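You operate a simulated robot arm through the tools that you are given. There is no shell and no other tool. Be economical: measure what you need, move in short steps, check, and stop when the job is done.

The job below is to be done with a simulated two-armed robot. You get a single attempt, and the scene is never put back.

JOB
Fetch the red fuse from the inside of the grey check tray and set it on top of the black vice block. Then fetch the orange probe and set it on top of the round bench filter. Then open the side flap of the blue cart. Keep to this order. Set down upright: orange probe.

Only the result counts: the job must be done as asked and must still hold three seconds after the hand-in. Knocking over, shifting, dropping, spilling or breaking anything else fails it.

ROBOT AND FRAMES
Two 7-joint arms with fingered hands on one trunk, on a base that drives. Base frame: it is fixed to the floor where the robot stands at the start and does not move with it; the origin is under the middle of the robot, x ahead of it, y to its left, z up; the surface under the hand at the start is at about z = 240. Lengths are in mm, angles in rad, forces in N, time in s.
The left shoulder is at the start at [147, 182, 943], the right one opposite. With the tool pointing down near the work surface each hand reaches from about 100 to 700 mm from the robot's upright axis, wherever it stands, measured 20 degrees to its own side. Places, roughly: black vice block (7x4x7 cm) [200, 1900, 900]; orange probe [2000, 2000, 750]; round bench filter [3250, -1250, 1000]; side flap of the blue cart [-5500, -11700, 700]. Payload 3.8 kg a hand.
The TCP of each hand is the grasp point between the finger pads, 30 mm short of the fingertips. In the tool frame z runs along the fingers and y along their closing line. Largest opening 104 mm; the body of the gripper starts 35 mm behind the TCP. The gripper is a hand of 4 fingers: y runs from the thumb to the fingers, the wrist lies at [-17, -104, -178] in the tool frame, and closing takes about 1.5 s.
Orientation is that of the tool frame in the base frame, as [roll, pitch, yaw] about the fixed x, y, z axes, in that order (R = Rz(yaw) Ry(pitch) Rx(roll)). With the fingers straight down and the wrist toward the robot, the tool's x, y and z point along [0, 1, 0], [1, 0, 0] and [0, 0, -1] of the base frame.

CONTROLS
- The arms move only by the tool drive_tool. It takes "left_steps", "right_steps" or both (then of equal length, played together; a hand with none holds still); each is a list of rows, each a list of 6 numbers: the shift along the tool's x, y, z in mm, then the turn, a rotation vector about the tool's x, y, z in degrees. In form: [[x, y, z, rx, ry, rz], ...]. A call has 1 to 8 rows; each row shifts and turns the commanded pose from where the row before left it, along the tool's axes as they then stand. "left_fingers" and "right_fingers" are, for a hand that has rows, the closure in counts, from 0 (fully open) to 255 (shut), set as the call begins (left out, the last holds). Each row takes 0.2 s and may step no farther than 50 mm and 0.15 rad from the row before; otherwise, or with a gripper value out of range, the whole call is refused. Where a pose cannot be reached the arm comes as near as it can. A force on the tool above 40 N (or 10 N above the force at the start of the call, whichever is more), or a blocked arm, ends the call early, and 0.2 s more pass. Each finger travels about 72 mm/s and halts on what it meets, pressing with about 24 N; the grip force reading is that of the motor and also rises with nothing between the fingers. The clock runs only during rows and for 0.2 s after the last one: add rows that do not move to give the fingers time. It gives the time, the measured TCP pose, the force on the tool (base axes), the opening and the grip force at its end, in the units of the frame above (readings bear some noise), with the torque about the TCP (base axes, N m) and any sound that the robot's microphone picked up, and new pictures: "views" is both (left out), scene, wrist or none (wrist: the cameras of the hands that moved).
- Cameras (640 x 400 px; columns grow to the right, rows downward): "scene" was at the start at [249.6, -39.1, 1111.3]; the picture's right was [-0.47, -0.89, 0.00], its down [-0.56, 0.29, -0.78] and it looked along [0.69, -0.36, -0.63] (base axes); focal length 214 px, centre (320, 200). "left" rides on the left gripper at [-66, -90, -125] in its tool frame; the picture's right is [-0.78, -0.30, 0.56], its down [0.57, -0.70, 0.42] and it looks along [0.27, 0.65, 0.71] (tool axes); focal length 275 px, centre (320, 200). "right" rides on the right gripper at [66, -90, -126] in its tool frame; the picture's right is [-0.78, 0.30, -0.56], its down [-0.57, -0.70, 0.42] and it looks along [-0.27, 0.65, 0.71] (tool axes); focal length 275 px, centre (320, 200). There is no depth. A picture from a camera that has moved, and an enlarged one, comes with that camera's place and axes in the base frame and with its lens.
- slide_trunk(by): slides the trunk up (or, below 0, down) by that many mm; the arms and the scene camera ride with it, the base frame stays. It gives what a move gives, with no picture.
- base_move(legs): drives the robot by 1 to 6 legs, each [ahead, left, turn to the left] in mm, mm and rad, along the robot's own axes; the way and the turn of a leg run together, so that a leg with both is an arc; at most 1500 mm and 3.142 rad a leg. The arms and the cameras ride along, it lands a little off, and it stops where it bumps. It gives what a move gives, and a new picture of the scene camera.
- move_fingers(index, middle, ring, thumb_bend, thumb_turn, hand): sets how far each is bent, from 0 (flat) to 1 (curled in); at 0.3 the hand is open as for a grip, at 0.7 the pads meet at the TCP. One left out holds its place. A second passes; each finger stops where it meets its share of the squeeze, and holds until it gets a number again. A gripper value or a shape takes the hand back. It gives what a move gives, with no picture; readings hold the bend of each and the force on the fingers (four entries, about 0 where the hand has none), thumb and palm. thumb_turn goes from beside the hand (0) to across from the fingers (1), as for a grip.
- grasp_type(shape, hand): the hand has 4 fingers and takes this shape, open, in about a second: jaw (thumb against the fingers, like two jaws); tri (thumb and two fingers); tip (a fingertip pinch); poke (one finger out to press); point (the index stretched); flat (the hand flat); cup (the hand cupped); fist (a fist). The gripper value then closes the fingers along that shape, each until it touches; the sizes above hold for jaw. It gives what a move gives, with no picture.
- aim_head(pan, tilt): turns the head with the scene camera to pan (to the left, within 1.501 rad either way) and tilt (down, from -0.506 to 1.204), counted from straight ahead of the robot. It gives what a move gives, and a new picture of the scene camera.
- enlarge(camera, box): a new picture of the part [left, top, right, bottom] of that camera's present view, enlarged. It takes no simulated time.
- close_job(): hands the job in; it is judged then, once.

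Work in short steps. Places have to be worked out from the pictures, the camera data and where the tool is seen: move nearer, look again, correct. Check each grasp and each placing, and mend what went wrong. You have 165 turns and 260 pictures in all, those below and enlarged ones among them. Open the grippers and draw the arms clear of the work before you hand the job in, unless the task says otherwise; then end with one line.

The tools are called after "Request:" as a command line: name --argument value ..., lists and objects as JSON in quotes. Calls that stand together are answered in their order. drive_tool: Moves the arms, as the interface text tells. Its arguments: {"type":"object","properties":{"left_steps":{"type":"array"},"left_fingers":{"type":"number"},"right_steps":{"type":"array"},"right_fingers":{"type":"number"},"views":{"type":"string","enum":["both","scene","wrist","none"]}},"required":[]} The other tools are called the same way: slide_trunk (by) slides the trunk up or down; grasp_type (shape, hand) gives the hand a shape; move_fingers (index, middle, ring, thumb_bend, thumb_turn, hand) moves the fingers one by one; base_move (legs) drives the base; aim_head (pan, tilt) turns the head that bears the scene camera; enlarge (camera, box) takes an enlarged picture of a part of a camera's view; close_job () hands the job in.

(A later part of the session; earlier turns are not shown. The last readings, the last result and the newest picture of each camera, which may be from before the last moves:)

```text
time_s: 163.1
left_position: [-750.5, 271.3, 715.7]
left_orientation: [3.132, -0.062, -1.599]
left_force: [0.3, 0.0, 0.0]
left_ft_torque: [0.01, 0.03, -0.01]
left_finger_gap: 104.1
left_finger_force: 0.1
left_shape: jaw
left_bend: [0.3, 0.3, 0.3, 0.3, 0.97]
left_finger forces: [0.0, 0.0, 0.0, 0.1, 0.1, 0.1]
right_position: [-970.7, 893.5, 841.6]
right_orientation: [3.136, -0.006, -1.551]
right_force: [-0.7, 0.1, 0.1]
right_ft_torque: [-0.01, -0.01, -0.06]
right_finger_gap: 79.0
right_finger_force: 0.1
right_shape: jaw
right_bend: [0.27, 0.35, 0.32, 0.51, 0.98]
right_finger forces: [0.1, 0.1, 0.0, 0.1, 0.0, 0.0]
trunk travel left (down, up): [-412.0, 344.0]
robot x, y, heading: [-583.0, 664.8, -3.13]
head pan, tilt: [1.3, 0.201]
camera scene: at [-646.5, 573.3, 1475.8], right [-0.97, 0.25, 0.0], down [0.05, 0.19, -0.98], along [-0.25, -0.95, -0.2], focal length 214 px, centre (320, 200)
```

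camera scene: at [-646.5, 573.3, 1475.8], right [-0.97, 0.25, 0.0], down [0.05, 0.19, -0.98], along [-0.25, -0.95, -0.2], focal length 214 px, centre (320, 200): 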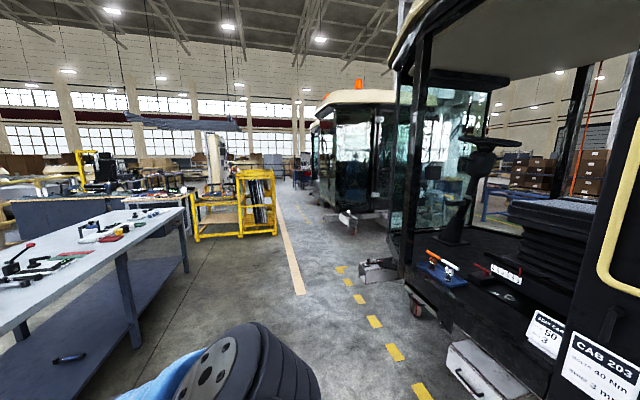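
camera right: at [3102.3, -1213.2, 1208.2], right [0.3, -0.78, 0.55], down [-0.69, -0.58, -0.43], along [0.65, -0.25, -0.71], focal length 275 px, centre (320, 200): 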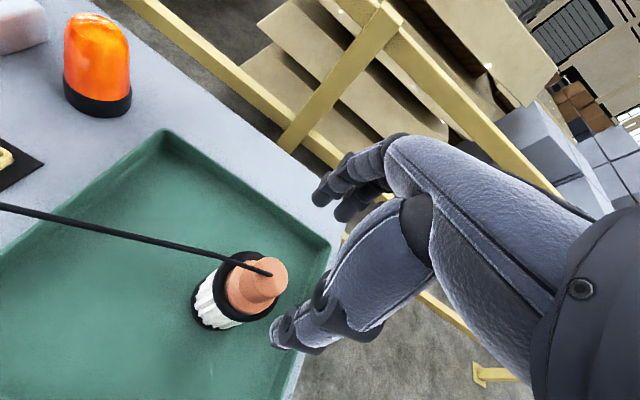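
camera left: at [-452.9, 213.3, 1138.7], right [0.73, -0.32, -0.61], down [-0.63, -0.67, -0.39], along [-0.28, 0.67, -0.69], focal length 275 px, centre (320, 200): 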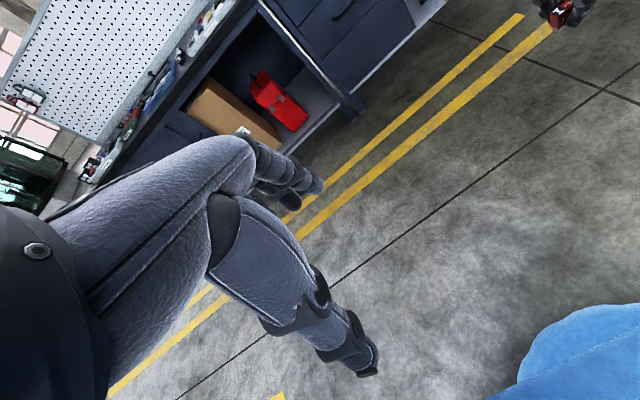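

A corridor runs toward −y at about x=-1250 between the cabs and the yellow rack. I'll bring the left hand in, turn to face −y and move over to it.

Request:
drive_tool --left_steps '[[-25, 25, 0, 0, 0, 0], [-25, 25, 0, 0, 0, 0], [-25, 25, 0, 0, 0, 0], [-25, 25, 0, 0, 0, 0], [-25, 25, 0, 0, 0, 0], [0, 0, 0, 0, 0, 0]]' --views "none"

Request:
base_move --legs '[[0, 0, 1.556], [700, -640, 0]]'

Request:
aim_head --pan 0.0 --tilt 0.3

```text
time_s: 164.5
left_position: [-845.3, 298.7, 722.4]
left_orientation: [3.134, -0.045, -1.602]
left_force: [0.7, -0.1, 0.8]
left_ft_torque: [-0.03, 0.01, 0.0]
left_finger_gap: 103.8
left_finger_force: 0.0
left_shape: jaw
left_bend: [0.3, 0.3, 0.3, 0.3, 0.97]
left_finger forces: [0.0, 0.0, 0.1, 0.0, 0.1, 0.1]
left hand out of reach, approached as far as the arm can: row 1, 2, 3, 4, 5
right_position: [-970.3, 893.2, 841.5]
right_orientation: [3.136, -0.005, -1.552]
right_force: [0.6, 0.2, 0.4]
right_ft_torque: [0.03, 0.01, 0.03]
right_finger_gap: 79.3
right_finger_force: 0.1
right_shape: jaw
right_bend: [0.27, 0.35, 0.32, 0.51, 0.98]
right_finger forces: [0.0, 0.0, 0.1, 0.1, 0.0, 0.1]
trunk travel left (down, up): [-412.0, 344.0]
robot x, y, heading: [-586.2, 661.3, -3.123]
head pan, tilt: [1.3, 0.201]
```

```text
time_s: 173.2
left_position: [-829.1, -324.0, 723.1]
left_orientation: [3.134, -0.044, -0.038]
left_force: [-0.1, 0.0, 0.0]
left_ft_torque: [-0.01, 0.0, -0.02]
left_finger_gap: 103.9
left_finger_force: 0.0
left_shape: jaw
left_bend: [0.3, 0.3, 0.3, 0.3, 0.97]
left_finger forces: [0.0, 0.1, 0.0, 0.0, 0.0, 0.0]
right_position: [-1424.0, -443.5, 841.6]
right_orientation: [3.137, -0.005, 0.012]
right_force: [-0.3, -0.2, 0.1]
right_ft_torque: [0.0, 0.0, -0.03]
right_finger_gap: 79.2
right_finger_force: 0.0
right_shape: jaw
right_bend: [0.27, 0.35, 0.32, 0.51, 0.98]
right_finger forces: [0.0, 0.1, 0.0, 0.0, 0.0, 0.1]
trunk travel left (down, up): [-412.0, 344.0]
robot x, y, heading: [-1191.4, -58.5, -1.557]
head pan, tilt: [1.3, 0.201]
camera scene: at [-1102.6, -119.2, 1475.8], right [-0.26, -0.97, 0.0], down [-0.19, 0.05, -0.98], along [0.95, -0.25, -0.2], focal length 214 px, centre (320, 200)
```

scene: 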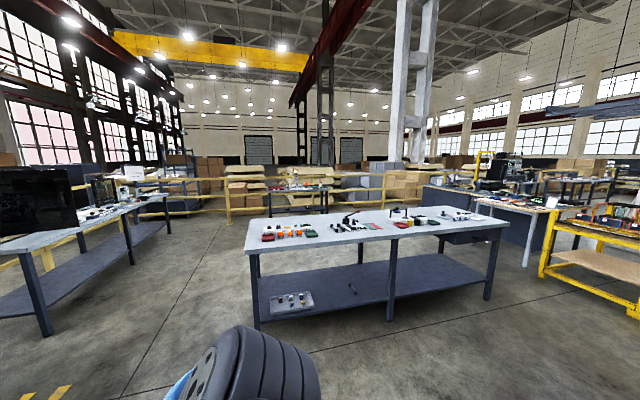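

```text
time_s: 174.7
left_position: [-828.7, -322.5, 723.2]
left_orientation: [3.135, -0.043, -0.039]
left_force: [0.1, -0.7, -0.1]
left_ft_torque: [-0.01, 0.0, 0.01]
left_finger_gap: 103.5
left_finger_force: 0.1
left_shape: jaw
left_bend: [0.3, 0.3, 0.3, 0.3, 0.97]
left_finger forces: [0.1, 0.0, 0.0, 0.0, 0.0, 0.0]
right_position: [-1424.1, -443.6, 841.3]
right_orientation: [3.136, -0.006, 0.013]
right_force: [1.0, 0.1, -0.3]
right_ft_torque: [-0.02, -0.02, 0.03]
right_finger_gap: 79.2
right_finger_force: 0.0
right_shape: jaw
right_bend: [0.27, 0.35, 0.32, 0.51, 0.98]
right_finger forces: [0.0, 0.0, 0.1, 0.1, 0.0, 0.0]
trunk travel left (down, up): [-412.0, 344.0]
robot x, y, heading: [-1189.0, -56.7, -1.558]
head pan, tilt: [0.0, 0.3]
camera scene: at [-1191.2, -188.2, 1466.6], right [-1.0, -0.01, 0.0], down [0.0, 0.3, -0.96], along [0.01, -0.96, -0.3], focal length 214 px, centre (320, 200)
```

scene: 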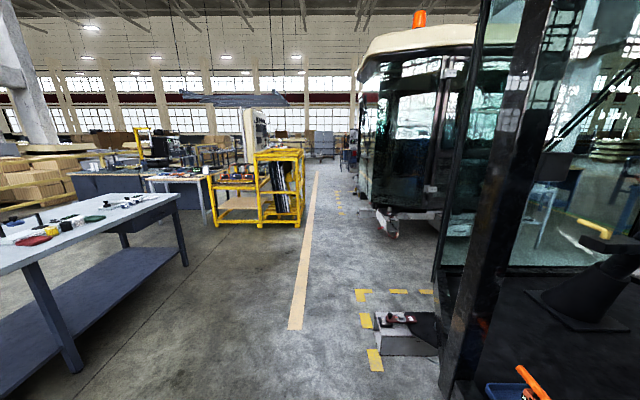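

Request:
enlarge --camera "scene" --box '[250, 120, 410, 220]'

```text
4.00 times, centred on (330, 170) of scene
camera zoom: at [-1191.2, -188.2, 1466.6], right [-1.0, -0.01, 0.0], down [0.0, 0.3, -0.96], along [0.01, -0.96, -0.3], focal length 858 px, centre (280, 320)
```

zoom: 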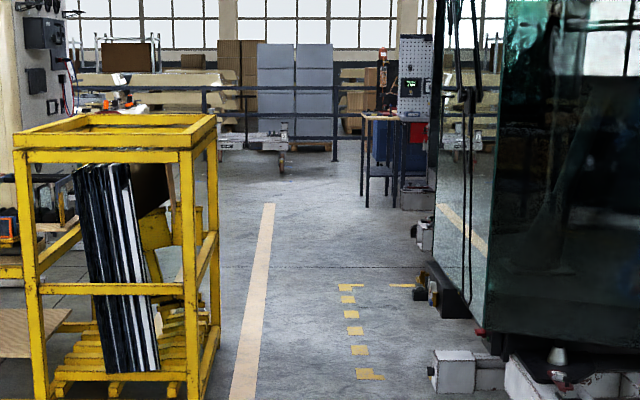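

The corridor is clear to about y=-9000 along x≈-1380. I'll drive it in stages, checking the pose midway.

Request:
base_move --legs '[[1400, 140, -0.012], [1250, -340, 0], [1100, 0, 0]]'

```text
time_s: 193.2
left_position: [-1108.3, -4092.6, 723.2]
left_orientation: [3.135, -0.045, -0.064]
left_force: [0.7, -0.9, 0.3]
left_ft_torque: [-0.04, 0.01, 0.02]
left_finger_gap: 103.9
left_finger_force: 0.2
left_shape: jaw
left_bend: [0.3, 0.3, 0.3, 0.3, 0.97]
left_finger forces: [0.0, 0.0, 0.0, 0.0, 0.1, 0.0]
right_position: [-1706.9, -4199.7, 842.1]
right_orientation: [3.137, -0.005, -0.011]
right_force: [-0.5, 0.1, -0.7]
right_ft_torque: [0.0, -0.01, 0.01]
right_finger_gap: 79.2
right_finger_force: 0.0
right_shape: jaw
right_bend: [0.27, 0.35, 0.32, 0.51, 0.98]
right_finger forces: [0.1, 0.1, 0.0, 0.0, 0.1, 0.0]
trunk travel left (down, up): [-412.0, 344.0]
robot x, y, heading: [-1465.3, -3818.1, -1.584]
head pan, tilt: [0.0, 0.3]
camera scene: at [-1468.7, -3950.6, 1466.5], right [-1.0, 0.01, 0.0], down [0.0, 0.3, -0.96], along [-0.01, -0.96, -0.3], focal length 214 px, centre (320, 200)
```

scene: 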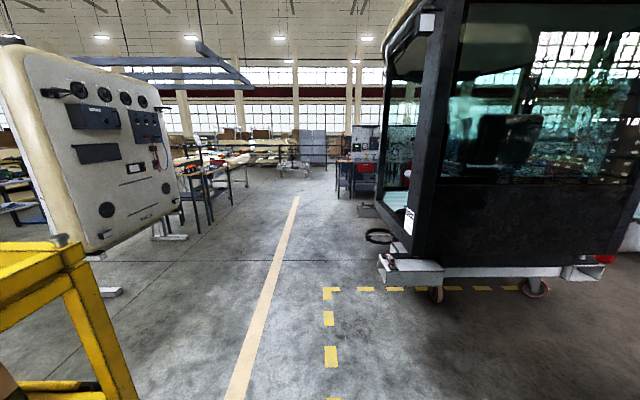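

Clear ahead; continuing down the corridor to about y=-7600.

Request:
base_move --legs '[[1300, 40, 0.013], [1300, 0, 0], [1200, 0, 0]]'

```text
time_s: 211.5
left_position: [-1000.0, -7865.2, 722.9]
left_orientation: [3.137, -0.045, 0.001]
left_force: [-0.3, -0.8, -1.1]
left_ft_torque: [-0.03, 0.0, 0.01]
left_finger_gap: 103.6
left_finger_force: 0.1
left_shape: jaw
left_bend: [0.3, 0.3, 0.3, 0.3, 0.97]
left_finger forces: [0.1, 0.1, 0.0, 0.1, 0.1, 0.0]
right_position: [-1591.0, -8008.8, 842.3]
right_orientation: [3.136, -0.006, 0.049]
right_force: [-0.9, -0.3, -0.5]
right_ft_torque: [-0.01, -0.04, -0.01]
right_finger_gap: 79.4
right_finger_force: 0.0
right_shape: jaw
right_bend: [0.27, 0.35, 0.32, 0.51, 0.98]
right_finger forces: [0.0, 0.1, 0.1, 0.0, 0.0, 0.1]
trunk travel left (down, up): [-412.0, 344.0]
robot x, y, heading: [-1371.0, -7612.9, -1.517]
head pan, tilt: [0.0, 0.3]
camera scene: at [-1367.9, -7744.7, 1466.5], right [-1.0, -0.05, 0.0], down [-0.01, 0.3, -0.96], along [0.05, -0.95, -0.3], focal length 214 px, centre (320, 200)
```

scene: 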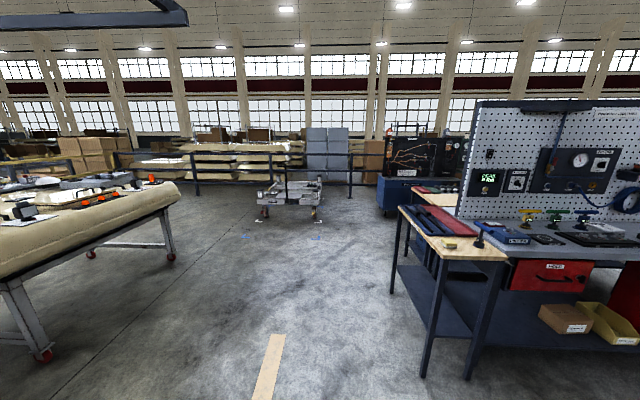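

Clear past the pegboard bench. I'll advance 2 m more and look to the right toward the cart.

Request:
base_move --legs '[[1000, 0, -0.05], [1100, 0, 0]]'

Request:
aim_head --pan -0.9 --tilt 0.25

```text
time_s: 221.7
left_position: [-948.9, -9922.0, 722.3]
left_orientation: [3.133, -0.048, -0.017]
left_force: [-0.3, -0.2, 0.3]
left_ft_torque: [0.0, 0.0, 0.0]
left_finger_gap: 103.8
left_finger_force: 0.1
left_shape: jaw
left_bend: [0.3, 0.3, 0.3, 0.3, 0.97]
left_finger forces: [0.0, 0.1, 0.0, 0.0, 0.0, 0.0]
right_position: [-1539.6, -10055.0, 843.0]
right_orientation: [3.135, -0.005, 0.037]
right_force: [0.2, -0.7, 0.2]
right_ft_torque: [-0.01, 0.01, -0.04]
right_finger_gap: 79.0
right_finger_force: 0.0
right_shape: jaw
right_bend: [0.27, 0.35, 0.32, 0.51, 0.98]
right_finger forces: [0.0, 0.0, 0.0, 0.0, 0.1, 0.0]
trunk travel left (down, up): [-412.0, 344.0]
robot x, y, heading: [-1315.9, -9664.7, -1.539]
head pan, tilt: [0.0, 0.3]
camera scene: at [-1313.2, -9796.0, 1466.5], right [-1.0, -0.03, 0.0], down [-0.01, 0.3, -0.96], along [0.03, -0.95, -0.3], focal length 214 px, centre (320, 200)
```

scene: 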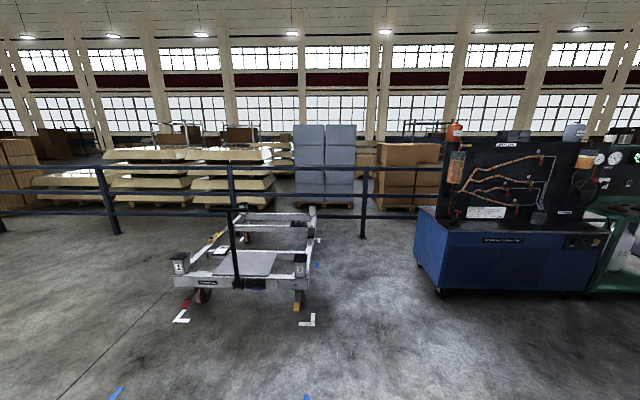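

```text
time_s: 222.9
left_position: [-947.2, -9922.4, 722.0]
left_orientation: [3.135, -0.045, -0.017]
left_force: [0.5, -0.4, -0.1]
left_ft_torque: [-0.03, 0.02, 0.02]
left_finger_gap: 104.0
left_finger_force: 0.0
left_shape: jaw
left_bend: [0.3, 0.3, 0.3, 0.3, 0.97]
left_finger forces: [0.0, 0.1, 0.0, 0.1, 0.1, 0.0]
right_position: [-1540.3, -10055.8, 842.1]
right_orientation: [3.138, -0.005, 0.035]
right_force: [0.7, -0.4, -0.2]
right_ft_torque: [-0.03, 0.01, 0.03]
right_finger_gap: 79.1
right_finger_force: 0.1
right_shape: jaw
right_bend: [0.27, 0.35, 0.32, 0.51, 0.98]
right_finger forces: [0.0, 0.0, 0.1, 0.0, 0.0, 0.0]
trunk travel left (down, up): [-412.0, 344.0]
robot x, y, heading: [-1317.0, -9662.9, -1.538]
head pan, tilt: [-0.901, 0.25]
camera scene: at [-1387.5, -9762.6, 1471.3], right [-0.65, 0.76, 0.0], down [0.19, 0.16, -0.97], along [-0.74, -0.63, -0.25], focal length 214 px, centre (320, 200)
```

scene: 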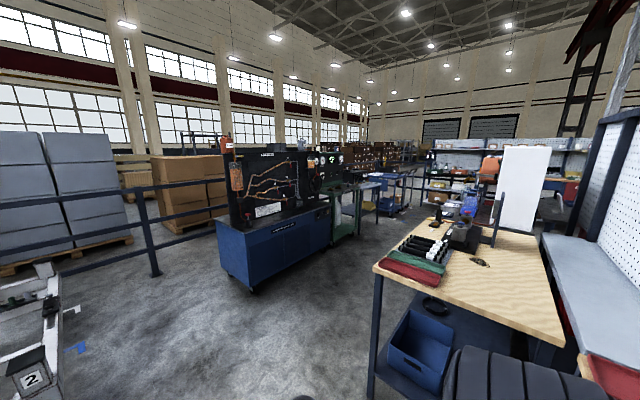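

Request:
enlarge --camera "scene" --box '[310, 135, 470, 235]'

```text
4.00 times, centred on (390, 185) of scene
camera zoom: at [-1387.5, -9762.6, 1471.3], right [-0.65, 0.76, 0.0], down [0.19, 0.16, -0.97], along [-0.74, -0.63, -0.25], focal length 858 px, centre (40, 260)
```

zoom: 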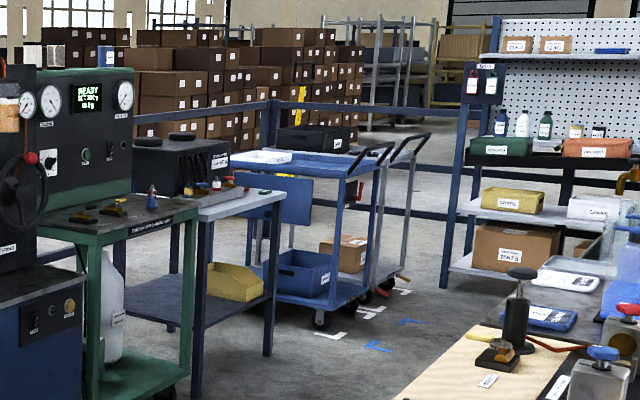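

The blue two-shelf trolley at about [-5600, -11500] with a blue side panel is the target. I'll go down to y≈-10800, turn to face −x and drive along.

Request:
base_move --legs '[[1130, 0, 0], [0, 0, -1.6]]'

Request:
aim_head --pan 0.2 --tilt 0.3

```text
time_s: 232.6
left_position: [-1587.7, -11122.6, 723.0]
left_orientation: [3.134, -0.046, -1.68]
left_force: [0.0, -1.1, 0.6]
left_ft_torque: [0.01, -0.02, 0.01]
left_finger_gap: 104.0
left_finger_force: 0.0
left_shape: jaw
left_bend: [0.3, 0.3, 0.3, 0.3, 0.97]
left_finger forces: [0.0, 0.1, 0.1, 0.0, 0.1, 0.1]
right_position: [-1666.4, -10519.9, 842.0]
right_orientation: [3.138, -0.007, -1.629]
right_force: [-0.4, 0.4, 0.3]
right_ft_torque: [-0.04, -0.02, -0.01]
right_finger_gap: 79.3
right_finger_force: 0.0
right_shape: jaw
right_bend: [0.27, 0.35, 0.32, 0.51, 0.98]
right_finger forces: [0.1, 0.0, 0.0, 0.0, 0.0, 0.0]
trunk travel left (down, up): [-412.0, 344.0]
robot x, y, heading: [-1301.3, -10780.9, 3.085]
head pan, tilt: [-0.901, 0.25]
camera scene: at [-1390.8, -10699.6, 1471.3], right [0.82, 0.57, 0.0], down [0.14, -0.2, -0.97], along [-0.56, 0.79, -0.25], focal length 214 px, centre (320, 200)
```

scene: 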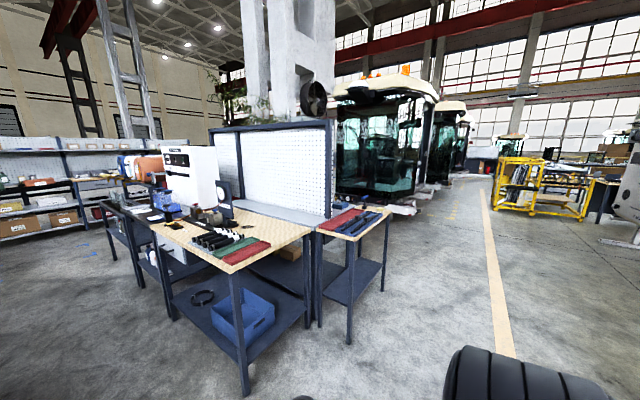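

```text
time_s: 233.9
left_position: [-1587.6, -11122.5, 723.1]
left_orientation: [3.134, -0.047, -1.68]
left_force: [0.0, 1.2, 0.4]
left_ft_torque: [-0.02, -0.02, 0.01]
left_finger_gap: 103.9
left_finger_force: 0.0
left_shape: jaw
left_bend: [0.3, 0.3, 0.3, 0.3, 0.97]
left_finger forces: [0.0, 0.0, 0.0, 0.0, 0.0, 0.0]
right_position: [-1666.7, -10519.7, 842.9]
right_orientation: [3.137, -0.005, -1.629]
right_force: [0.6, 0.9, -0.9]
right_ft_torque: [0.0, 0.0, -0.01]
right_finger_gap: 79.2
right_finger_force: 0.0
right_shape: jaw
right_bend: [0.27, 0.35, 0.32, 0.51, 0.98]
right_finger forces: [0.0, 0.1, 0.0, 0.0, 0.0, 0.1]
trunk travel left (down, up): [-412.0, 344.0]
robot x, y, heading: [-1299.4, -10777.4, 3.082]
head pan, tilt: [0.201, 0.3]
camera scene: at [-1429.8, -10789.2, 1466.5], right [-0.14, 0.99, 0.0], down [0.29, 0.04, -0.96], along [-0.95, -0.13, -0.3], focal length 214 px, centre (320, 200)
```

scene: 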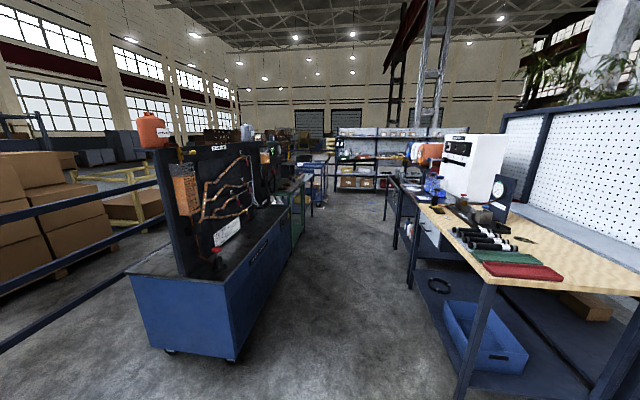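

Corridor of ~1.2 m between the blue test cart and the wood bench. Driving along its middle.

Request:
base_move --legs '[[1000, 130, 0.06], [1200, 0, 0]]'

Request:
aim_head --pan 0.35 --tilt 0.35

```text
time_s: 244.9
left_position: [-3813.9, -11190.8, 722.1]
left_orientation: [3.135, -0.044, -1.645]
left_force: [-0.4, -0.1, 0.0]
left_ft_torque: [0.01, 0.0, 0.0]
left_finger_gap: 104.1
left_finger_force: 0.1
left_shape: jaw
left_bend: [0.3, 0.3, 0.3, 0.3, 0.97]
left_finger forces: [0.1, 0.0, 0.0, 0.1, 0.0, 0.0]
right_position: [-3911.7, -10593.6, 841.4]
right_orientation: [3.135, -0.005, -1.593]
right_force: [0.1, -0.4, -0.1]
right_ft_torque: [0.0, -0.03, 0.0]
right_finger_gap: 79.4
right_finger_force: 0.1
right_shape: jaw
right_bend: [0.27, 0.35, 0.32, 0.51, 0.98]
right_finger forces: [0.0, 0.0, 0.1, 0.0, 0.0, 0.0]
trunk travel left (down, up): [-412.0, 344.0]
robot x, y, heading: [-3536.5, -10837.0, 3.118]
head pan, tilt: [0.201, 0.3]
camera scene: at [-3667.3, -10853.1, 1466.5], right [-0.17, 0.98, 0.0], down [0.29, 0.05, -0.96], along [-0.94, -0.17, -0.3], focal length 214 px, centre (320, 200)
```

scene: 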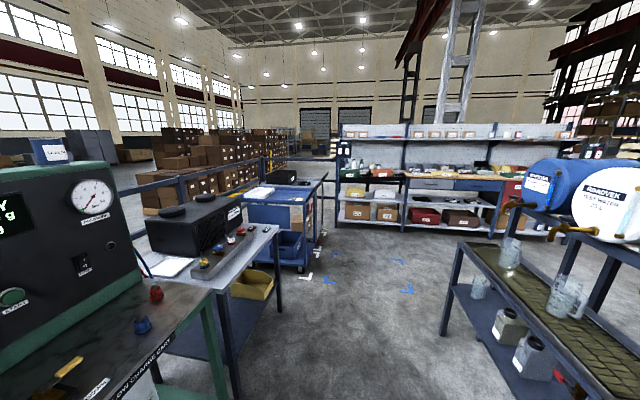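

```text
time_s: 245.7
left_position: [-3814.2, -11190.6, 722.8]
left_orientation: [3.134, -0.045, -1.646]
left_force: [-0.1, 0.3, 0.2]
left_ft_torque: [0.03, 0.0, 0.0]
left_finger_gap: 104.1
left_finger_force: 0.1
left_shape: jaw
left_bend: [0.3, 0.3, 0.3, 0.3, 0.97]
left_finger forces: [0.0, 0.0, 0.0, 0.1, 0.1, 0.0]
right_position: [-3913.1, -10591.6, 841.3]
right_orientation: [3.138, -0.004, -1.594]
right_force: [0.3, -0.3, -0.5]
right_ft_torque: [0.01, 0.0, 0.0]
right_finger_gap: 79.1
right_finger_force: 0.0
right_shape: jaw
right_bend: [0.27, 0.35, 0.32, 0.51, 0.98]
right_finger forces: [0.0, 0.0, 0.0, 0.1, 0.0, 0.0]
trunk travel left (down, up): [-412.0, 344.0]
robot x, y, heading: [-3535.5, -10840.3, 3.116]
head pan, tilt: [0.351, 0.351]
camera scene: at [-3663.2, -10866.5, 1461.8], right [-0.32, 0.95, 0.0], down [0.33, 0.11, -0.94], along [-0.89, -0.3, -0.34], focal length 214 px, centre (320, 200)
```

scene: 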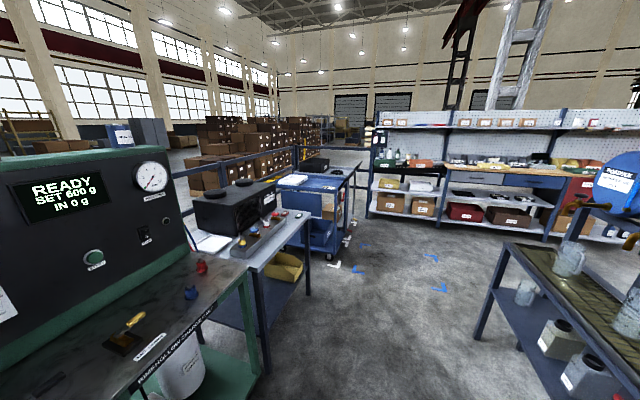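

Request:
enlarge --camera "scene" --box '[250, 150, 390, 280]'

```text
3.08 times, centred on (320, 215) of scene
camera zoom: at [-3663.2, -10866.5, 1461.8], right [-0.32, 0.95, 0.0], down [0.33, 0.11, -0.94], along [-0.89, -0.3, -0.34], focal length 660 px, centre (320, 154)
```

zoom: 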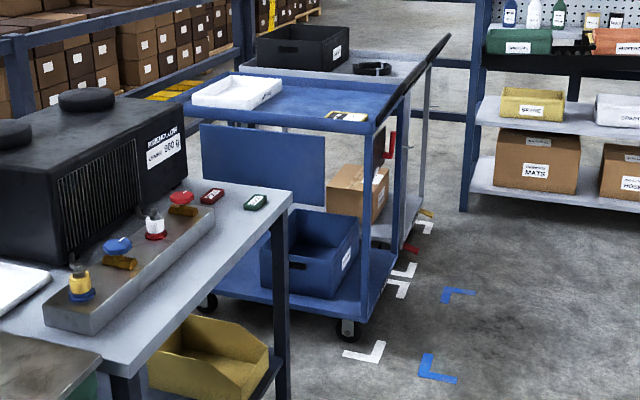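

I'll go 900 mm further, staying at y≈-10800, and examine the cart closely.

Request:
base_move --legs '[[900, -40, 0.02]]'

Request:
aim_head --pan 0.5 --tilt 0.55

Request:
enlarge --camera "scene" --box '[220, 100, 440, 280]'

```text
time_s: 250.5
left_position: [-4713.9, -11166.2, 724.2]
left_orientation: [3.134, -0.046, -1.596]
left_force: [0.0, -0.3, 0.1]
left_ft_torque: [0.0, -0.01, -0.02]
left_finger_gap: 104.0
left_finger_force: 0.0
left_shape: jaw
left_bend: [0.3, 0.3, 0.3, 0.3, 0.97]
left_finger forces: [0.0, 0.1, 0.0, 0.0, 0.1, 0.0]
right_position: [-4842.5, -10573.0, 841.4]
right_orientation: [3.137, -0.005, -1.542]
right_force: [-0.2, -0.3, -0.3]
right_ft_torque: [0.01, -0.01, -0.02]
right_finger_gap: 79.5
right_finger_force: 0.1
right_shape: jaw
right_bend: [0.27, 0.35, 0.32, 0.51, 0.98]
right_finger forces: [0.0, 0.0, 0.0, 0.0, 0.0, 0.0]
trunk travel left (down, up): [-412.0, 344.0]
robot x, y, heading: [-4451.3, -10798.6, -3.118]
head pan, tilt: [0.351, 0.351]
camera scene: at [-4579.6, -10833.6, 1461.8], right [-0.37, 0.93, 0.0], down [0.32, 0.13, -0.94], along [-0.87, -0.35, -0.34], focal length 214 px, centre (320, 200)
```

scene: 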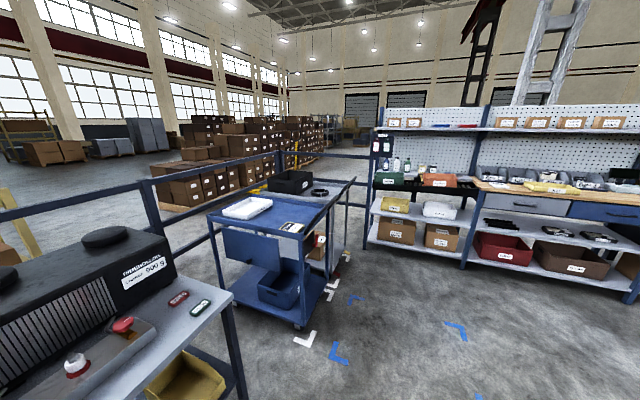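

```text
time_s: 251.2
left_position: [-4713.9, -11166.9, 722.7]
left_orientation: [3.132, -0.046, -1.596]
left_force: [-0.3, -0.1, 0.1]
left_ft_torque: [0.01, 0.01, 0.0]
left_finger_gap: 104.0
left_finger_force: 0.1
left_shape: jaw
left_bend: [0.3, 0.3, 0.3, 0.3, 0.97]
left_finger forces: [0.0, 0.0, 0.0, 0.1, 0.0, 0.0]
right_position: [-4841.7, -10572.7, 842.4]
right_orientation: [3.134, -0.007, -1.544]
right_force: [-0.3, 0.1, -0.4]
right_ft_torque: [0.0, 0.02, 0.01]
right_finger_gap: 79.2
right_finger_force: 0.1
right_shape: jaw
right_bend: [0.27, 0.35, 0.32, 0.51, 0.98]
right_finger forces: [0.0, 0.1, 0.1, 0.0, 0.1, 0.1]
trunk travel left (down, up): [-412.0, 344.0]
robot x, y, heading: [-4454.6, -10797.8, -3.115]
head pan, tilt: [0.499, 0.55]
camera scene: at [-4570.2, -10844.3, 1443.6], right [-0.5, 0.87, 0.0], down [0.45, 0.26, -0.85], along [-0.74, -0.43, -0.52], focal length 214 px, centre (320, 200)
```

scene: 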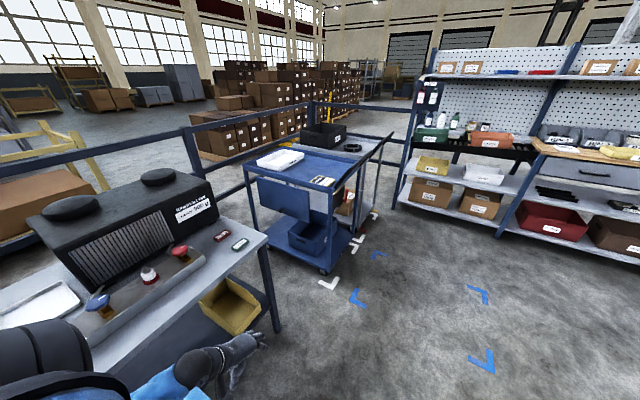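

```text
2.22 times, centred on (330, 190) of scene
camera zoom: at [-4570.2, -10844.3, 1443.6], right [-0.5, 0.87, 0.0], down [0.45, 0.26, -0.85], along [-0.74, -0.43, -0.52], focal length 477 px, centre (298, 222)
```

zoom: 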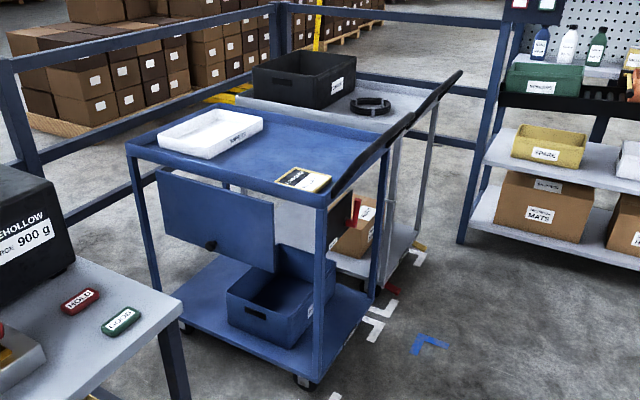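

The side flap is the blue panel on the cart's +x side, with a knob at its bottom centre (so hinged at the top), near [-5595, -11790, 525]. I'll go abreast of it in the corridor and turn to face −y.

Request:
base_move --legs '[[790, -20, 0], [0, 0, 1.545]]'

Request:
aim_head --pan -0.3 --tilt 0.8

Request:
enlarge --camera "scene" --box '[250, 80, 500, 290]'

```text
time_s: 259.3
left_position: [-4877.1, -11060.0, 723.2]
left_orientation: [3.134, -0.045, -0.012]
left_force: [0.1, -0.8, 0.5]
left_ft_torque: [0.02, 0.04, 0.0]
left_finger_gap: 103.8
left_finger_force: 0.0
left_shape: jaw
left_bend: [0.3, 0.3, 0.3, 0.3, 0.97]
left_finger forces: [0.0, 0.1, 0.1, 0.0, 0.1, 0.0]
right_position: [-5468.9, -11196.4, 843.0]
right_orientation: [3.137, -0.005, 0.038]
right_force: [0.3, -0.3, -1.0]
right_ft_torque: [-0.01, 0.0, -0.01]
right_finger_gap: 79.4
right_finger_force: 0.0
right_shape: jaw
right_bend: [0.27, 0.35, 0.32, 0.51, 0.98]
right_finger forces: [0.0, 0.0, 0.0, 0.0, 0.0, 0.0]
trunk travel left (down, up): [-412.0, 344.0]
robot x, y, heading: [-5247.2, -10802.8, -1.535]
head pan, tilt: [0.499, 0.55]
camera scene: at [-5201.3, -10919.2, 1443.6], right [-0.86, -0.51, 0.0], down [-0.27, 0.45, -0.85], along [0.44, -0.73, -0.52], focal length 214 px, centre (320, 200)
```

scene: 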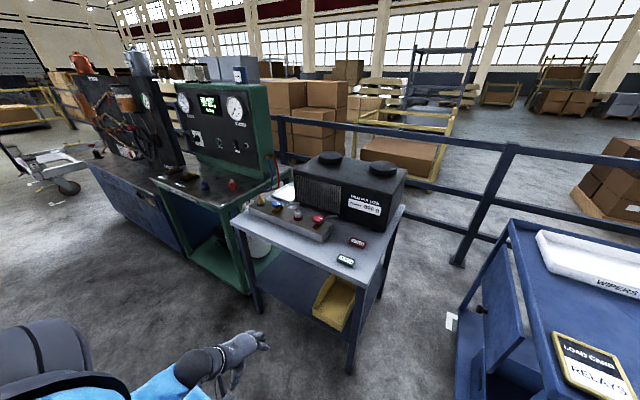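

```text
time_s: 260.4
left_position: [-4877.9, -11059.8, 723.1]
left_orientation: [3.133, -0.046, -0.012]
left_force: [-0.4, 0.3, -0.9]
left_ft_torque: [-0.01, 0.02, -0.02]
left_finger_gap: 103.7
left_finger_force: 0.0
left_shape: jaw
left_bend: [0.3, 0.3, 0.3, 0.3, 0.97]
left_finger forces: [0.0, 0.1, 0.1, 0.1, 0.0, 0.1]
right_position: [-5470.2, -11195.7, 842.6]
right_orientation: [3.137, -0.004, 0.039]
right_force: [0.0, -0.1, 0.6]
right_ft_torque: [-0.04, 0.01, 0.02]
right_finger_gap: 79.4
right_finger_force: 0.1
right_shape: jaw
right_bend: [0.27, 0.35, 0.32, 0.51, 0.98]
right_finger forces: [0.0, 0.0, 0.1, 0.0, 0.1, 0.1]
trunk travel left (down, up): [-412.0, 344.0]
robot x, y, heading: [-5245.6, -10808.8, -1.534]
head pan, tilt: [-0.3, 0.799]
camera scene: at [-5268.2, -10920.0, 1422.2], right [-0.97, 0.26, 0.0], down [0.19, 0.69, -0.7], along [-0.18, -0.67, -0.72], focal length 214 px, centre (320, 200)
```

scene: 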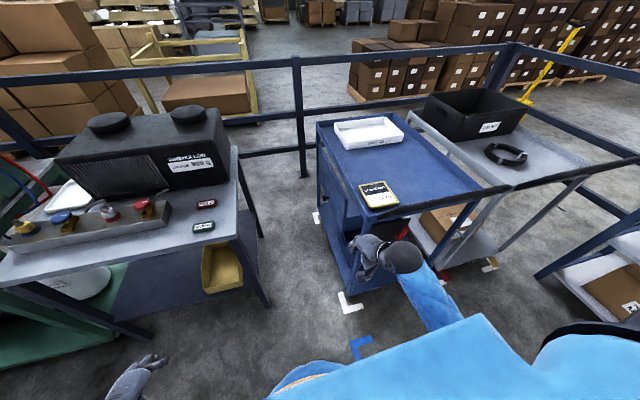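

```text
1.90 times, centred on (375, 185) of scene
camera zoom: at [-5268.2, -10920.0, 1422.2], right [-0.97, 0.26, 0.0], down [0.19, 0.69, -0.7], along [-0.18, -0.67, -0.72], focal length 408 px, centre (215, 229)
```

zoom: 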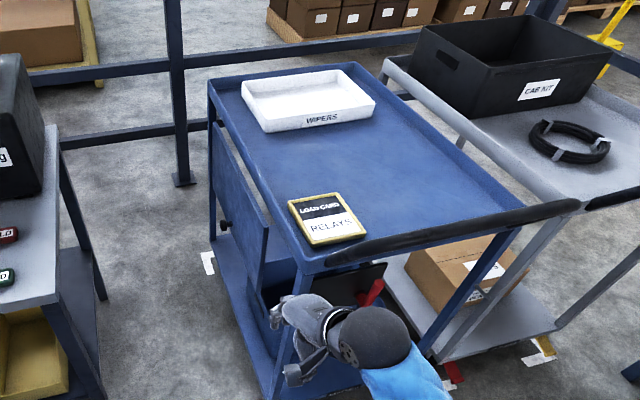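

The flap is the blue side panel with a knob near its lower edge. I'll lower the trunk so that the right hand can work at flap height, then look with the wrist camera.

Request:
slide_trunk --by -270

Request:
drive_tool --right_steps '[[30, 0, 0, 0, 0, 0], [30, 0, 0, 0, 0, 0], [30, 0, 0, 0, 0, 0], [30, 10, 0, 0, 0, 0], [0, 0, 0, 0, 0, 0]]' --views "both"

```text
time_s: 263.1
left_position: [-4876.5, -11044.7, 439.2]
left_orientation: [-3.061, -0.035, -0.016]
left_force: [0.6, 0.0, -0.2]
left_ft_torque: [0.02, 0.01, 0.02]
left_finger_gap: 104.0
left_finger_force: 0.1
left_shape: jaw
left_bend: [0.3, 0.3, 0.3, 0.3, 0.97]
left_finger forces: [0.0, 0.1, 0.0, 0.0, 0.0, 0.0]
right_position: [-5469.4, -11196.8, 571.7]
right_orientation: [3.135, -0.005, 0.038]
right_force: [-0.5, -1.1, -0.1]
right_ft_torque: [-0.01, 0.0, 0.02]
right_finger_gap: 79.1
right_finger_force: 0.0
right_shape: jaw
right_bend: [0.27, 0.35, 0.32, 0.51, 0.98]
right_finger forces: [0.0, 0.0, 0.0, 0.0, 0.1, 0.1]
trunk travel left (down, up): [-142.0, 614.0]
robot x, y, heading: [-5249.3, -10804.9, -1.536]
head pan, tilt: [-0.3, 0.799]
```

```text
time_s: 264.4
left_position: [-4877.0, -11044.5, 438.5]
left_orientation: [-3.062, -0.032, -0.016]
left_force: [0.1, 0.2, 0.5]
left_ft_torque: [0.01, -0.02, 0.03]
left_finger_gap: 104.1
left_finger_force: 0.1
left_shape: jaw
left_bend: [0.3, 0.3, 0.3, 0.3, 0.97]
left_finger forces: [0.1, 0.0, 0.0, 0.0, 0.0, 0.0]
right_position: [-5358.2, -11194.3, 568.4]
right_orientation: [3.141, 0.034, 0.065]
right_force: [-0.9, 1.2, 0.6]
right_ft_torque: [-0.02, 0.0, 0.0]
right_finger_gap: 79.2
right_finger_force: 0.0
right_shape: jaw
right_bend: [0.27, 0.35, 0.32, 0.51, 0.98]
right_finger forces: [0.0, 0.1, 0.1, 0.1, 0.0, 0.0]
trunk travel left (down, up): [-142.0, 614.0]
robot x, y, heading: [-5248.8, -10803.0, -1.535]
head pan, tilt: [-0.3, 0.799]
camera scene: at [-5263.9, -11032.4, 1145.5], right [-0.97, 0.26, 0.0], down [0.19, 0.69, -0.7], along [-0.18, -0.67, -0.72], focal length 214 px, centre (320, 200)
camera right: at [-5295.5, -11100.8, 691.0], right [-0.74, -0.34, 0.58], down [-0.63, 0.66, -0.4], along [-0.25, -0.67, -0.7], focal length 275 px, centre (320, 200)
```

scene: 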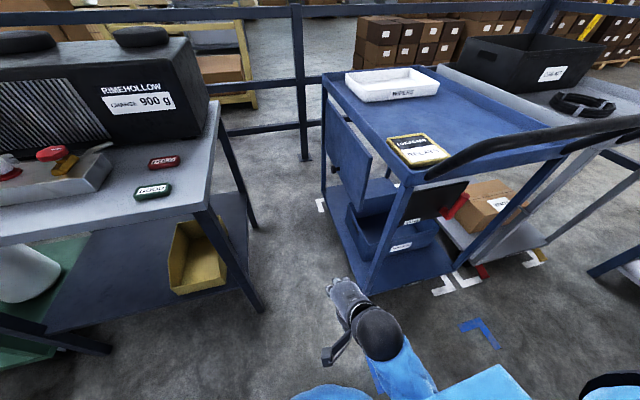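
right: 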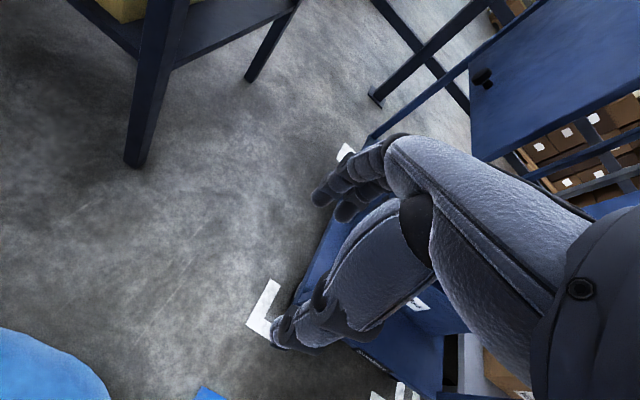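

Request:
enlarge --camera "scene" --box '[290, 60, 490, 310]'

Request:
enlarge --camera "right" --box '[400, 0, 640, 200]'

```text
1.60 times, centred on (390, 185) of scene
camera zoom: at [-5263.9, -11032.4, 1145.5], right [-0.97, 0.26, 0.0], down [0.19, 0.69, -0.7], along [-0.18, -0.67, -0.72], focal length 343 px, centre (208, 224)
```

zoom: 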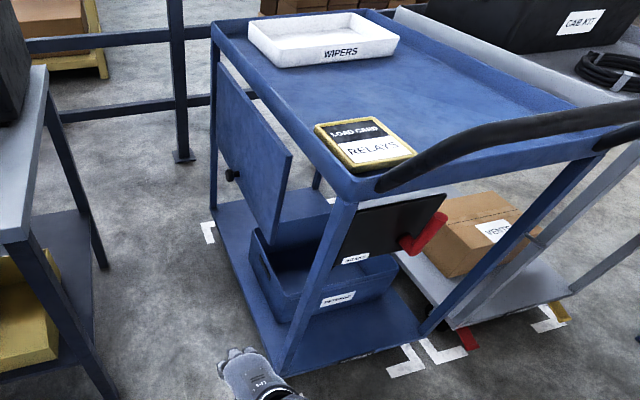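

```text
2.00 times, centred on (520, 100) of right
camera zoom: at [-5295.5, -11100.8, 691.0], right [-0.74, -0.34, 0.58], down [-0.63, 0.66, -0.4], along [-0.25, -0.67, -0.7], focal length 551 px, centre (-80, 400)
```

zoom: 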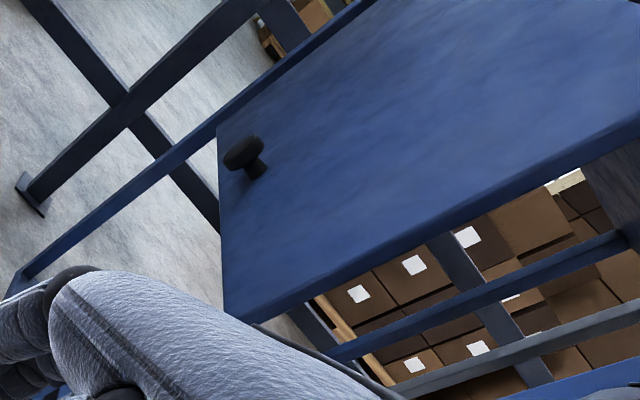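

Triangulating the knob: about [-5527, -11738, 580]; flap bottom edge z≈543, hinge along its top z≈790. I'll move the base a bit nearer and left of it so the right arm can work in the slot.

Request:
base_move --legs '[[190, 70, -0.035]]'

Request:
enlarge --camera "right" --box '[0, 0, 640, 400]'

```text
time_s: 265.9
left_position: [-4812.9, -11245.0, 438.6]
left_orientation: [-3.063, -0.031, -0.056]
left_force: [0.3, 0.2, -0.8]
left_ft_torque: [0.0, 0.0, 0.0]
left_finger_gap: 103.8
left_finger_force: 0.0
left_shape: jaw
left_bend: [0.3, 0.3, 0.3, 0.3, 0.97]
left_finger forces: [0.0, 0.1, 0.0, 0.1, 0.0, 0.0]
right_position: [-5302.4, -11377.9, 570.6]
right_orientation: [3.137, 0.035, 0.023]
right_force: [-1.1, -0.1, 0.2]
right_ft_torque: [0.0, 0.01, 0.0]
right_finger_gap: 79.2
right_finger_force: 0.1
right_shape: jaw
right_bend: [0.27, 0.35, 0.32, 0.51, 0.98]
right_finger forces: [0.0, 0.0, 0.0, 0.0, 0.0, 0.1]
trunk travel left (down, up): [-142.0, 614.0]
robot x, y, heading: [-5173.0, -10990.3, -1.576]
head pan, tilt: [-0.3, 0.799]
camera scene: at [-5199.4, -11217.6, 1145.4], right [-0.95, 0.3, 0.0], down [0.21, 0.68, -0.7], along [-0.21, -0.67, -0.72], focal length 214 px, centre (320, 200)
```

scene: 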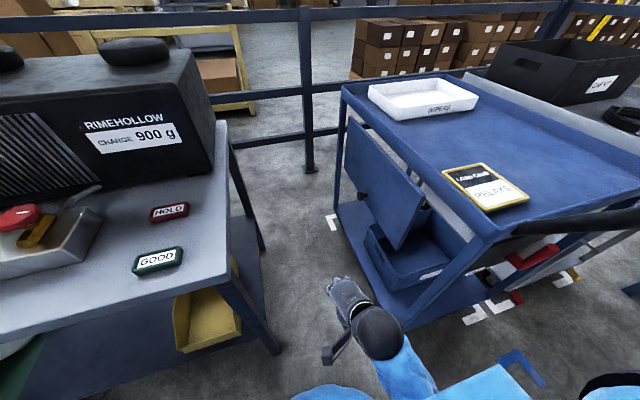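

```text
1.00 times, centred on (320, 200) of right (not enlarged: the box is as wide or as high as the picture)
camera zoom: at [-5234.0, -11286.1, 691.7], right [-0.75, -0.31, 0.58], down [-0.6, 0.69, -0.41], along [-0.27, -0.66, -0.7], focal length 275 px, centre (320, 200)
```

zoom: 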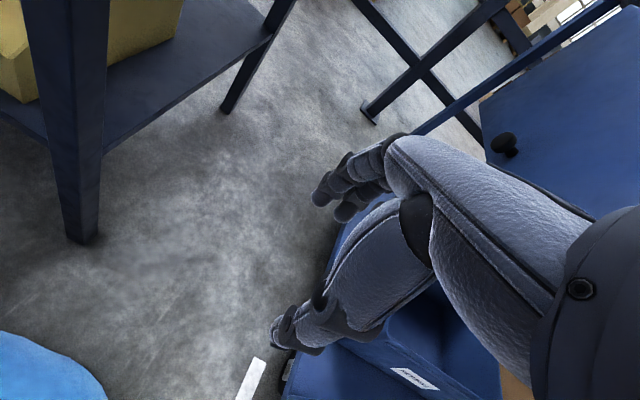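

Request:
enlarge --camera "scene" --box '[310, 70, 470, 290]'

Request:
enlarge --camera "right" --box '[440, 20, 640, 220]'

```text
1.82 times, centred on (390, 180) of scene
camera zoom: at [-5199.4, -11217.6, 1145.4], right [-0.95, 0.3, 0.0], down [0.21, 0.68, -0.7], along [-0.21, -0.67, -0.72], focal length 390 px, centre (193, 236)
```

zoom: 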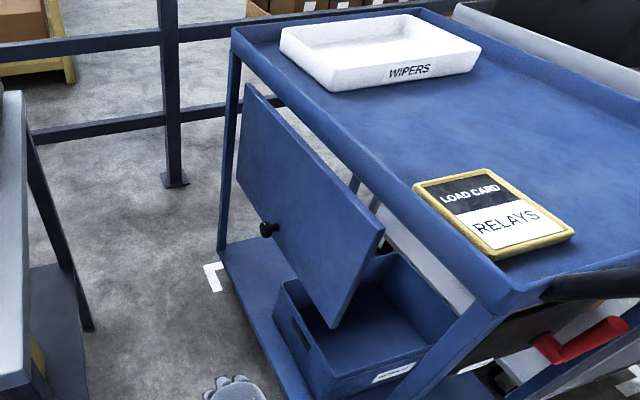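

```text
2.00 times, centred on (540, 120) of right
camera zoom: at [-5234.0, -11286.1, 691.7], right [-0.75, -0.31, 0.58], down [-0.6, 0.69, -0.41], along [-0.27, -0.66, -0.7], focal length 551 px, centre (-120, 360)
```

zoom: 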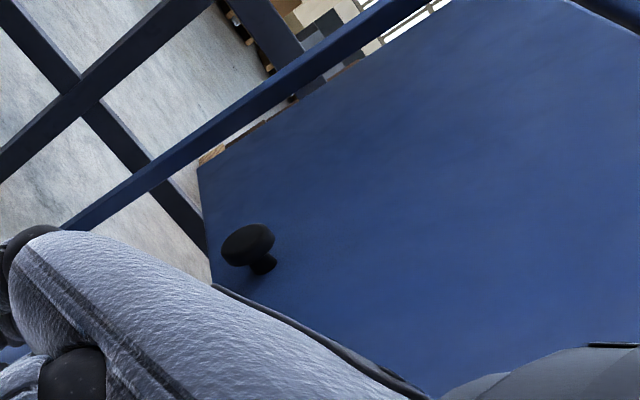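

The knob head fixes at about [-5510, -11713, 593], flap plane x≈-5545. I'll open the fingers and bring the hand into the slot beside it, still clear at x≈-5380.

Request:
drive_tool --right_steps '[[-10, 42, -6, 0, 0, 0], [-10, 42, -6, 0, 0, 0], [-10, 42, -6, 0, 0, 0], [-10, 42, -6, 0, 0, 0], [-10, 42, -6, 0, 0, 0], [-10, 42, -6, 0, 0, 0], [-10, 42, -6, 0, 0, 0], [-10, 42, -6, 0, 0, 0]]' --right_fingers 20 --views "none"

Request:
drive_tool --right_steps '[[0, 0, 0, 0, -8, 0], [0, 0, 0, 0, -8, 0], [0, 0, 0, 0, -8, 0], [0, 0, 0, 0, -8, 0], [0, 0, 0, 0, 0, 0]]' --views "both"

```text
time_s: 267.7
left_position: [-4813.1, -11244.5, 438.6]
left_orientation: [-3.06, -0.03, -0.055]
left_force: [-0.1, 0.6, -1.3]
left_ft_torque: [0.03, 0.02, -0.01]
left_finger_gap: 103.7
left_finger_force: 0.0
left_shape: jaw
left_bend: [0.3, 0.3, 0.3, 0.3, 0.97]
left_finger forces: [0.0, 0.0, 0.1, 0.1, 0.0, 0.1]
right_position: [-5373.0, -11716.3, 621.9]
right_orientation: [3.137, 0.033, 0.022]
right_force: [0.6, -0.6, 0.5]
right_ft_torque: [0.0, 0.0, 0.0]
right_finger_gap: 95.6
right_finger_force: 0.2
right_shape: jaw
right_bend: [0.33, 0.31, 0.3, 0.31, 0.98]
right_finger forces: [0.1, 0.0, 0.0, 0.1, 0.0, 0.1]
trunk travel left (down, up): [-142.0, 614.0]
robot x, y, heading: [-5174.3, -10991.8, -1.574]
head pan, tilt: [-0.3, 0.799]
```

```text
time_s: 268.9
left_position: [-4813.1, -11244.5, 438.3]
left_orientation: [-3.062, -0.03, -0.054]
left_force: [0.8, -0.1, 0.4]
left_ft_torque: [-0.01, 0.02, -0.01]
left_finger_gap: 103.9
left_finger_force: 0.0
left_shape: jaw
left_bend: [0.3, 0.3, 0.3, 0.3, 0.97]
left_finger forces: [0.0, 0.0, 0.1, 0.0, 0.0, 0.1]
right_position: [-5372.5, -11715.5, 622.1]
right_orientation: [3.138, 0.595, 0.02]
right_force: [-0.7, -0.5, -0.1]
right_ft_torque: [-0.02, 0.01, 0.04]
right_finger_gap: 95.7
right_finger_force: 0.1
right_shape: jaw
right_bend: [0.33, 0.31, 0.3, 0.31, 0.98]
right_finger forces: [0.0, 0.0, 0.0, 0.0, 0.0, 0.0]
trunk travel left (down, up): [-142.0, 614.0]
robot x, y, heading: [-5175.3, -10991.9, -1.573]
head pan, tilt: [-0.3, 0.799]
camera scene: at [-5199.4, -11217.7, 1145.4], right [-0.95, 0.3, 0.0], down [0.21, 0.68, -0.7], along [-0.21, -0.67, -0.72], focal length 214 px, centre (320, 200)
camera right: at [-5250.2, -11622.4, 687.5], right [-0.32, -0.3, 0.9], down [-0.73, 0.69, -0.03], along [-0.6, -0.66, -0.44], focal length 275 px, centre (320, 200)
```

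scene: 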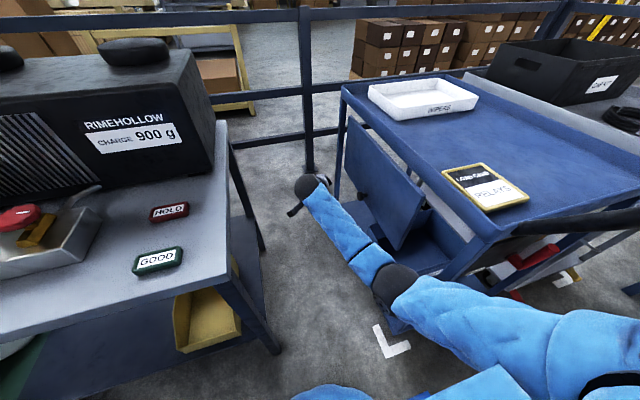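
right: 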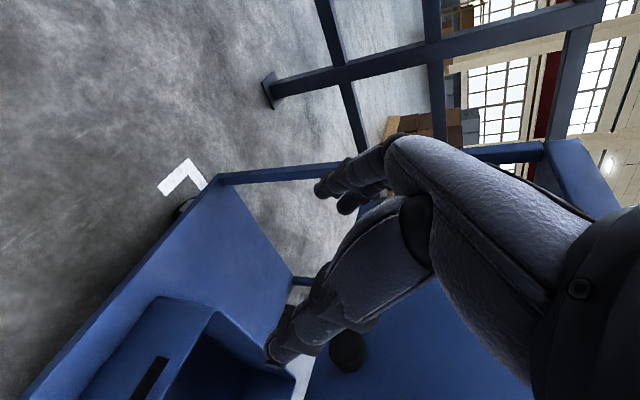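

The tilted hand is alongside; the knob re-fixes at about [-5510, -11702, 596]. I'll move in three-quarters of the way and check.

Request:
drive_tool --right_steps '[[-23, -3, 19.7, 0, 0, 0], [-23, -3, 19.7, 0, 0, 0], [-16, -3, 14, 0, 0, 0], [0, 0, 0, 0, 0, 0]]' --views "wrist"

Request:
enlarge --camera "scene" --box '[270, 130, 430, 280]'

```text
time_s: 269.9
left_position: [-4813.3, -11244.3, 438.6]
left_orientation: [-3.061, -0.033, -0.053]
left_force: [0.1, 0.7, -0.3]
left_ft_torque: [-0.01, 0.0, 0.02]
left_finger_gap: 104.0
left_finger_force: 0.0
left_shape: jaw
left_bend: [0.3, 0.3, 0.3, 0.3, 0.97]
left_finger forces: [0.0, 0.0, 0.1, 0.0, 0.0, 0.0]
right_position: [-5455.2, -11708.1, 610.8]
right_orientation: [3.138, 0.594, 0.02]
right_force: [0.2, -0.7, -0.9]
right_ft_torque: [0.04, 0.02, -0.01]
right_finger_gap: 95.7
right_finger_force: 0.0
right_shape: jaw
right_bend: [0.33, 0.31, 0.3, 0.31, 0.98]
right_finger forces: [0.0, 0.1, 0.0, 0.0, 0.0, 0.0]
trunk travel left (down, up): [-142.0, 614.0]
robot x, y, heading: [-5175.9, -10989.6, -1.571]
head pan, tilt: [-0.3, 0.799]
camera right: at [-5333.0, -11614.7, 676.7], right [-0.33, -0.3, 0.9], down [-0.73, 0.68, -0.04], along [-0.6, -0.66, -0.44], focal length 275 px, centre (320, 200)
```

right: 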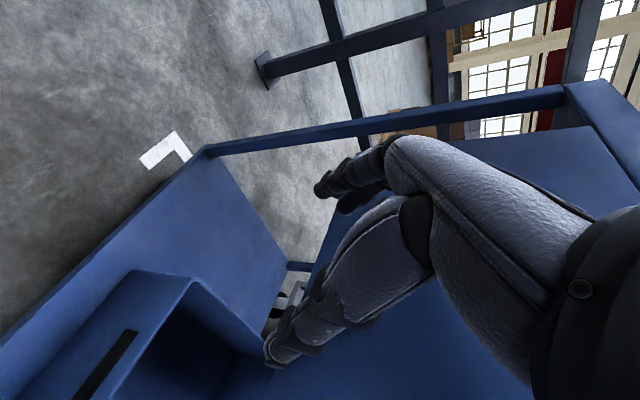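

```text
2.67 times, centred on (350, 205) of scene
camera zoom: at [-5199.4, -11217.6, 1145.4], right [-0.95, 0.3, 0.0], down [0.21, 0.68, -0.7], along [-0.21, -0.67, -0.72], focal length 572 px, centre (240, 187)
```

zoom: 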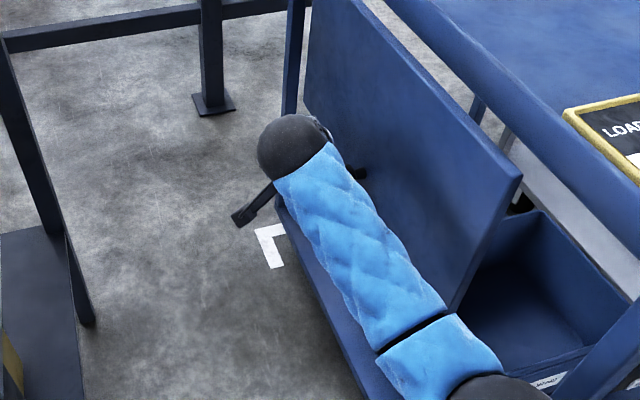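

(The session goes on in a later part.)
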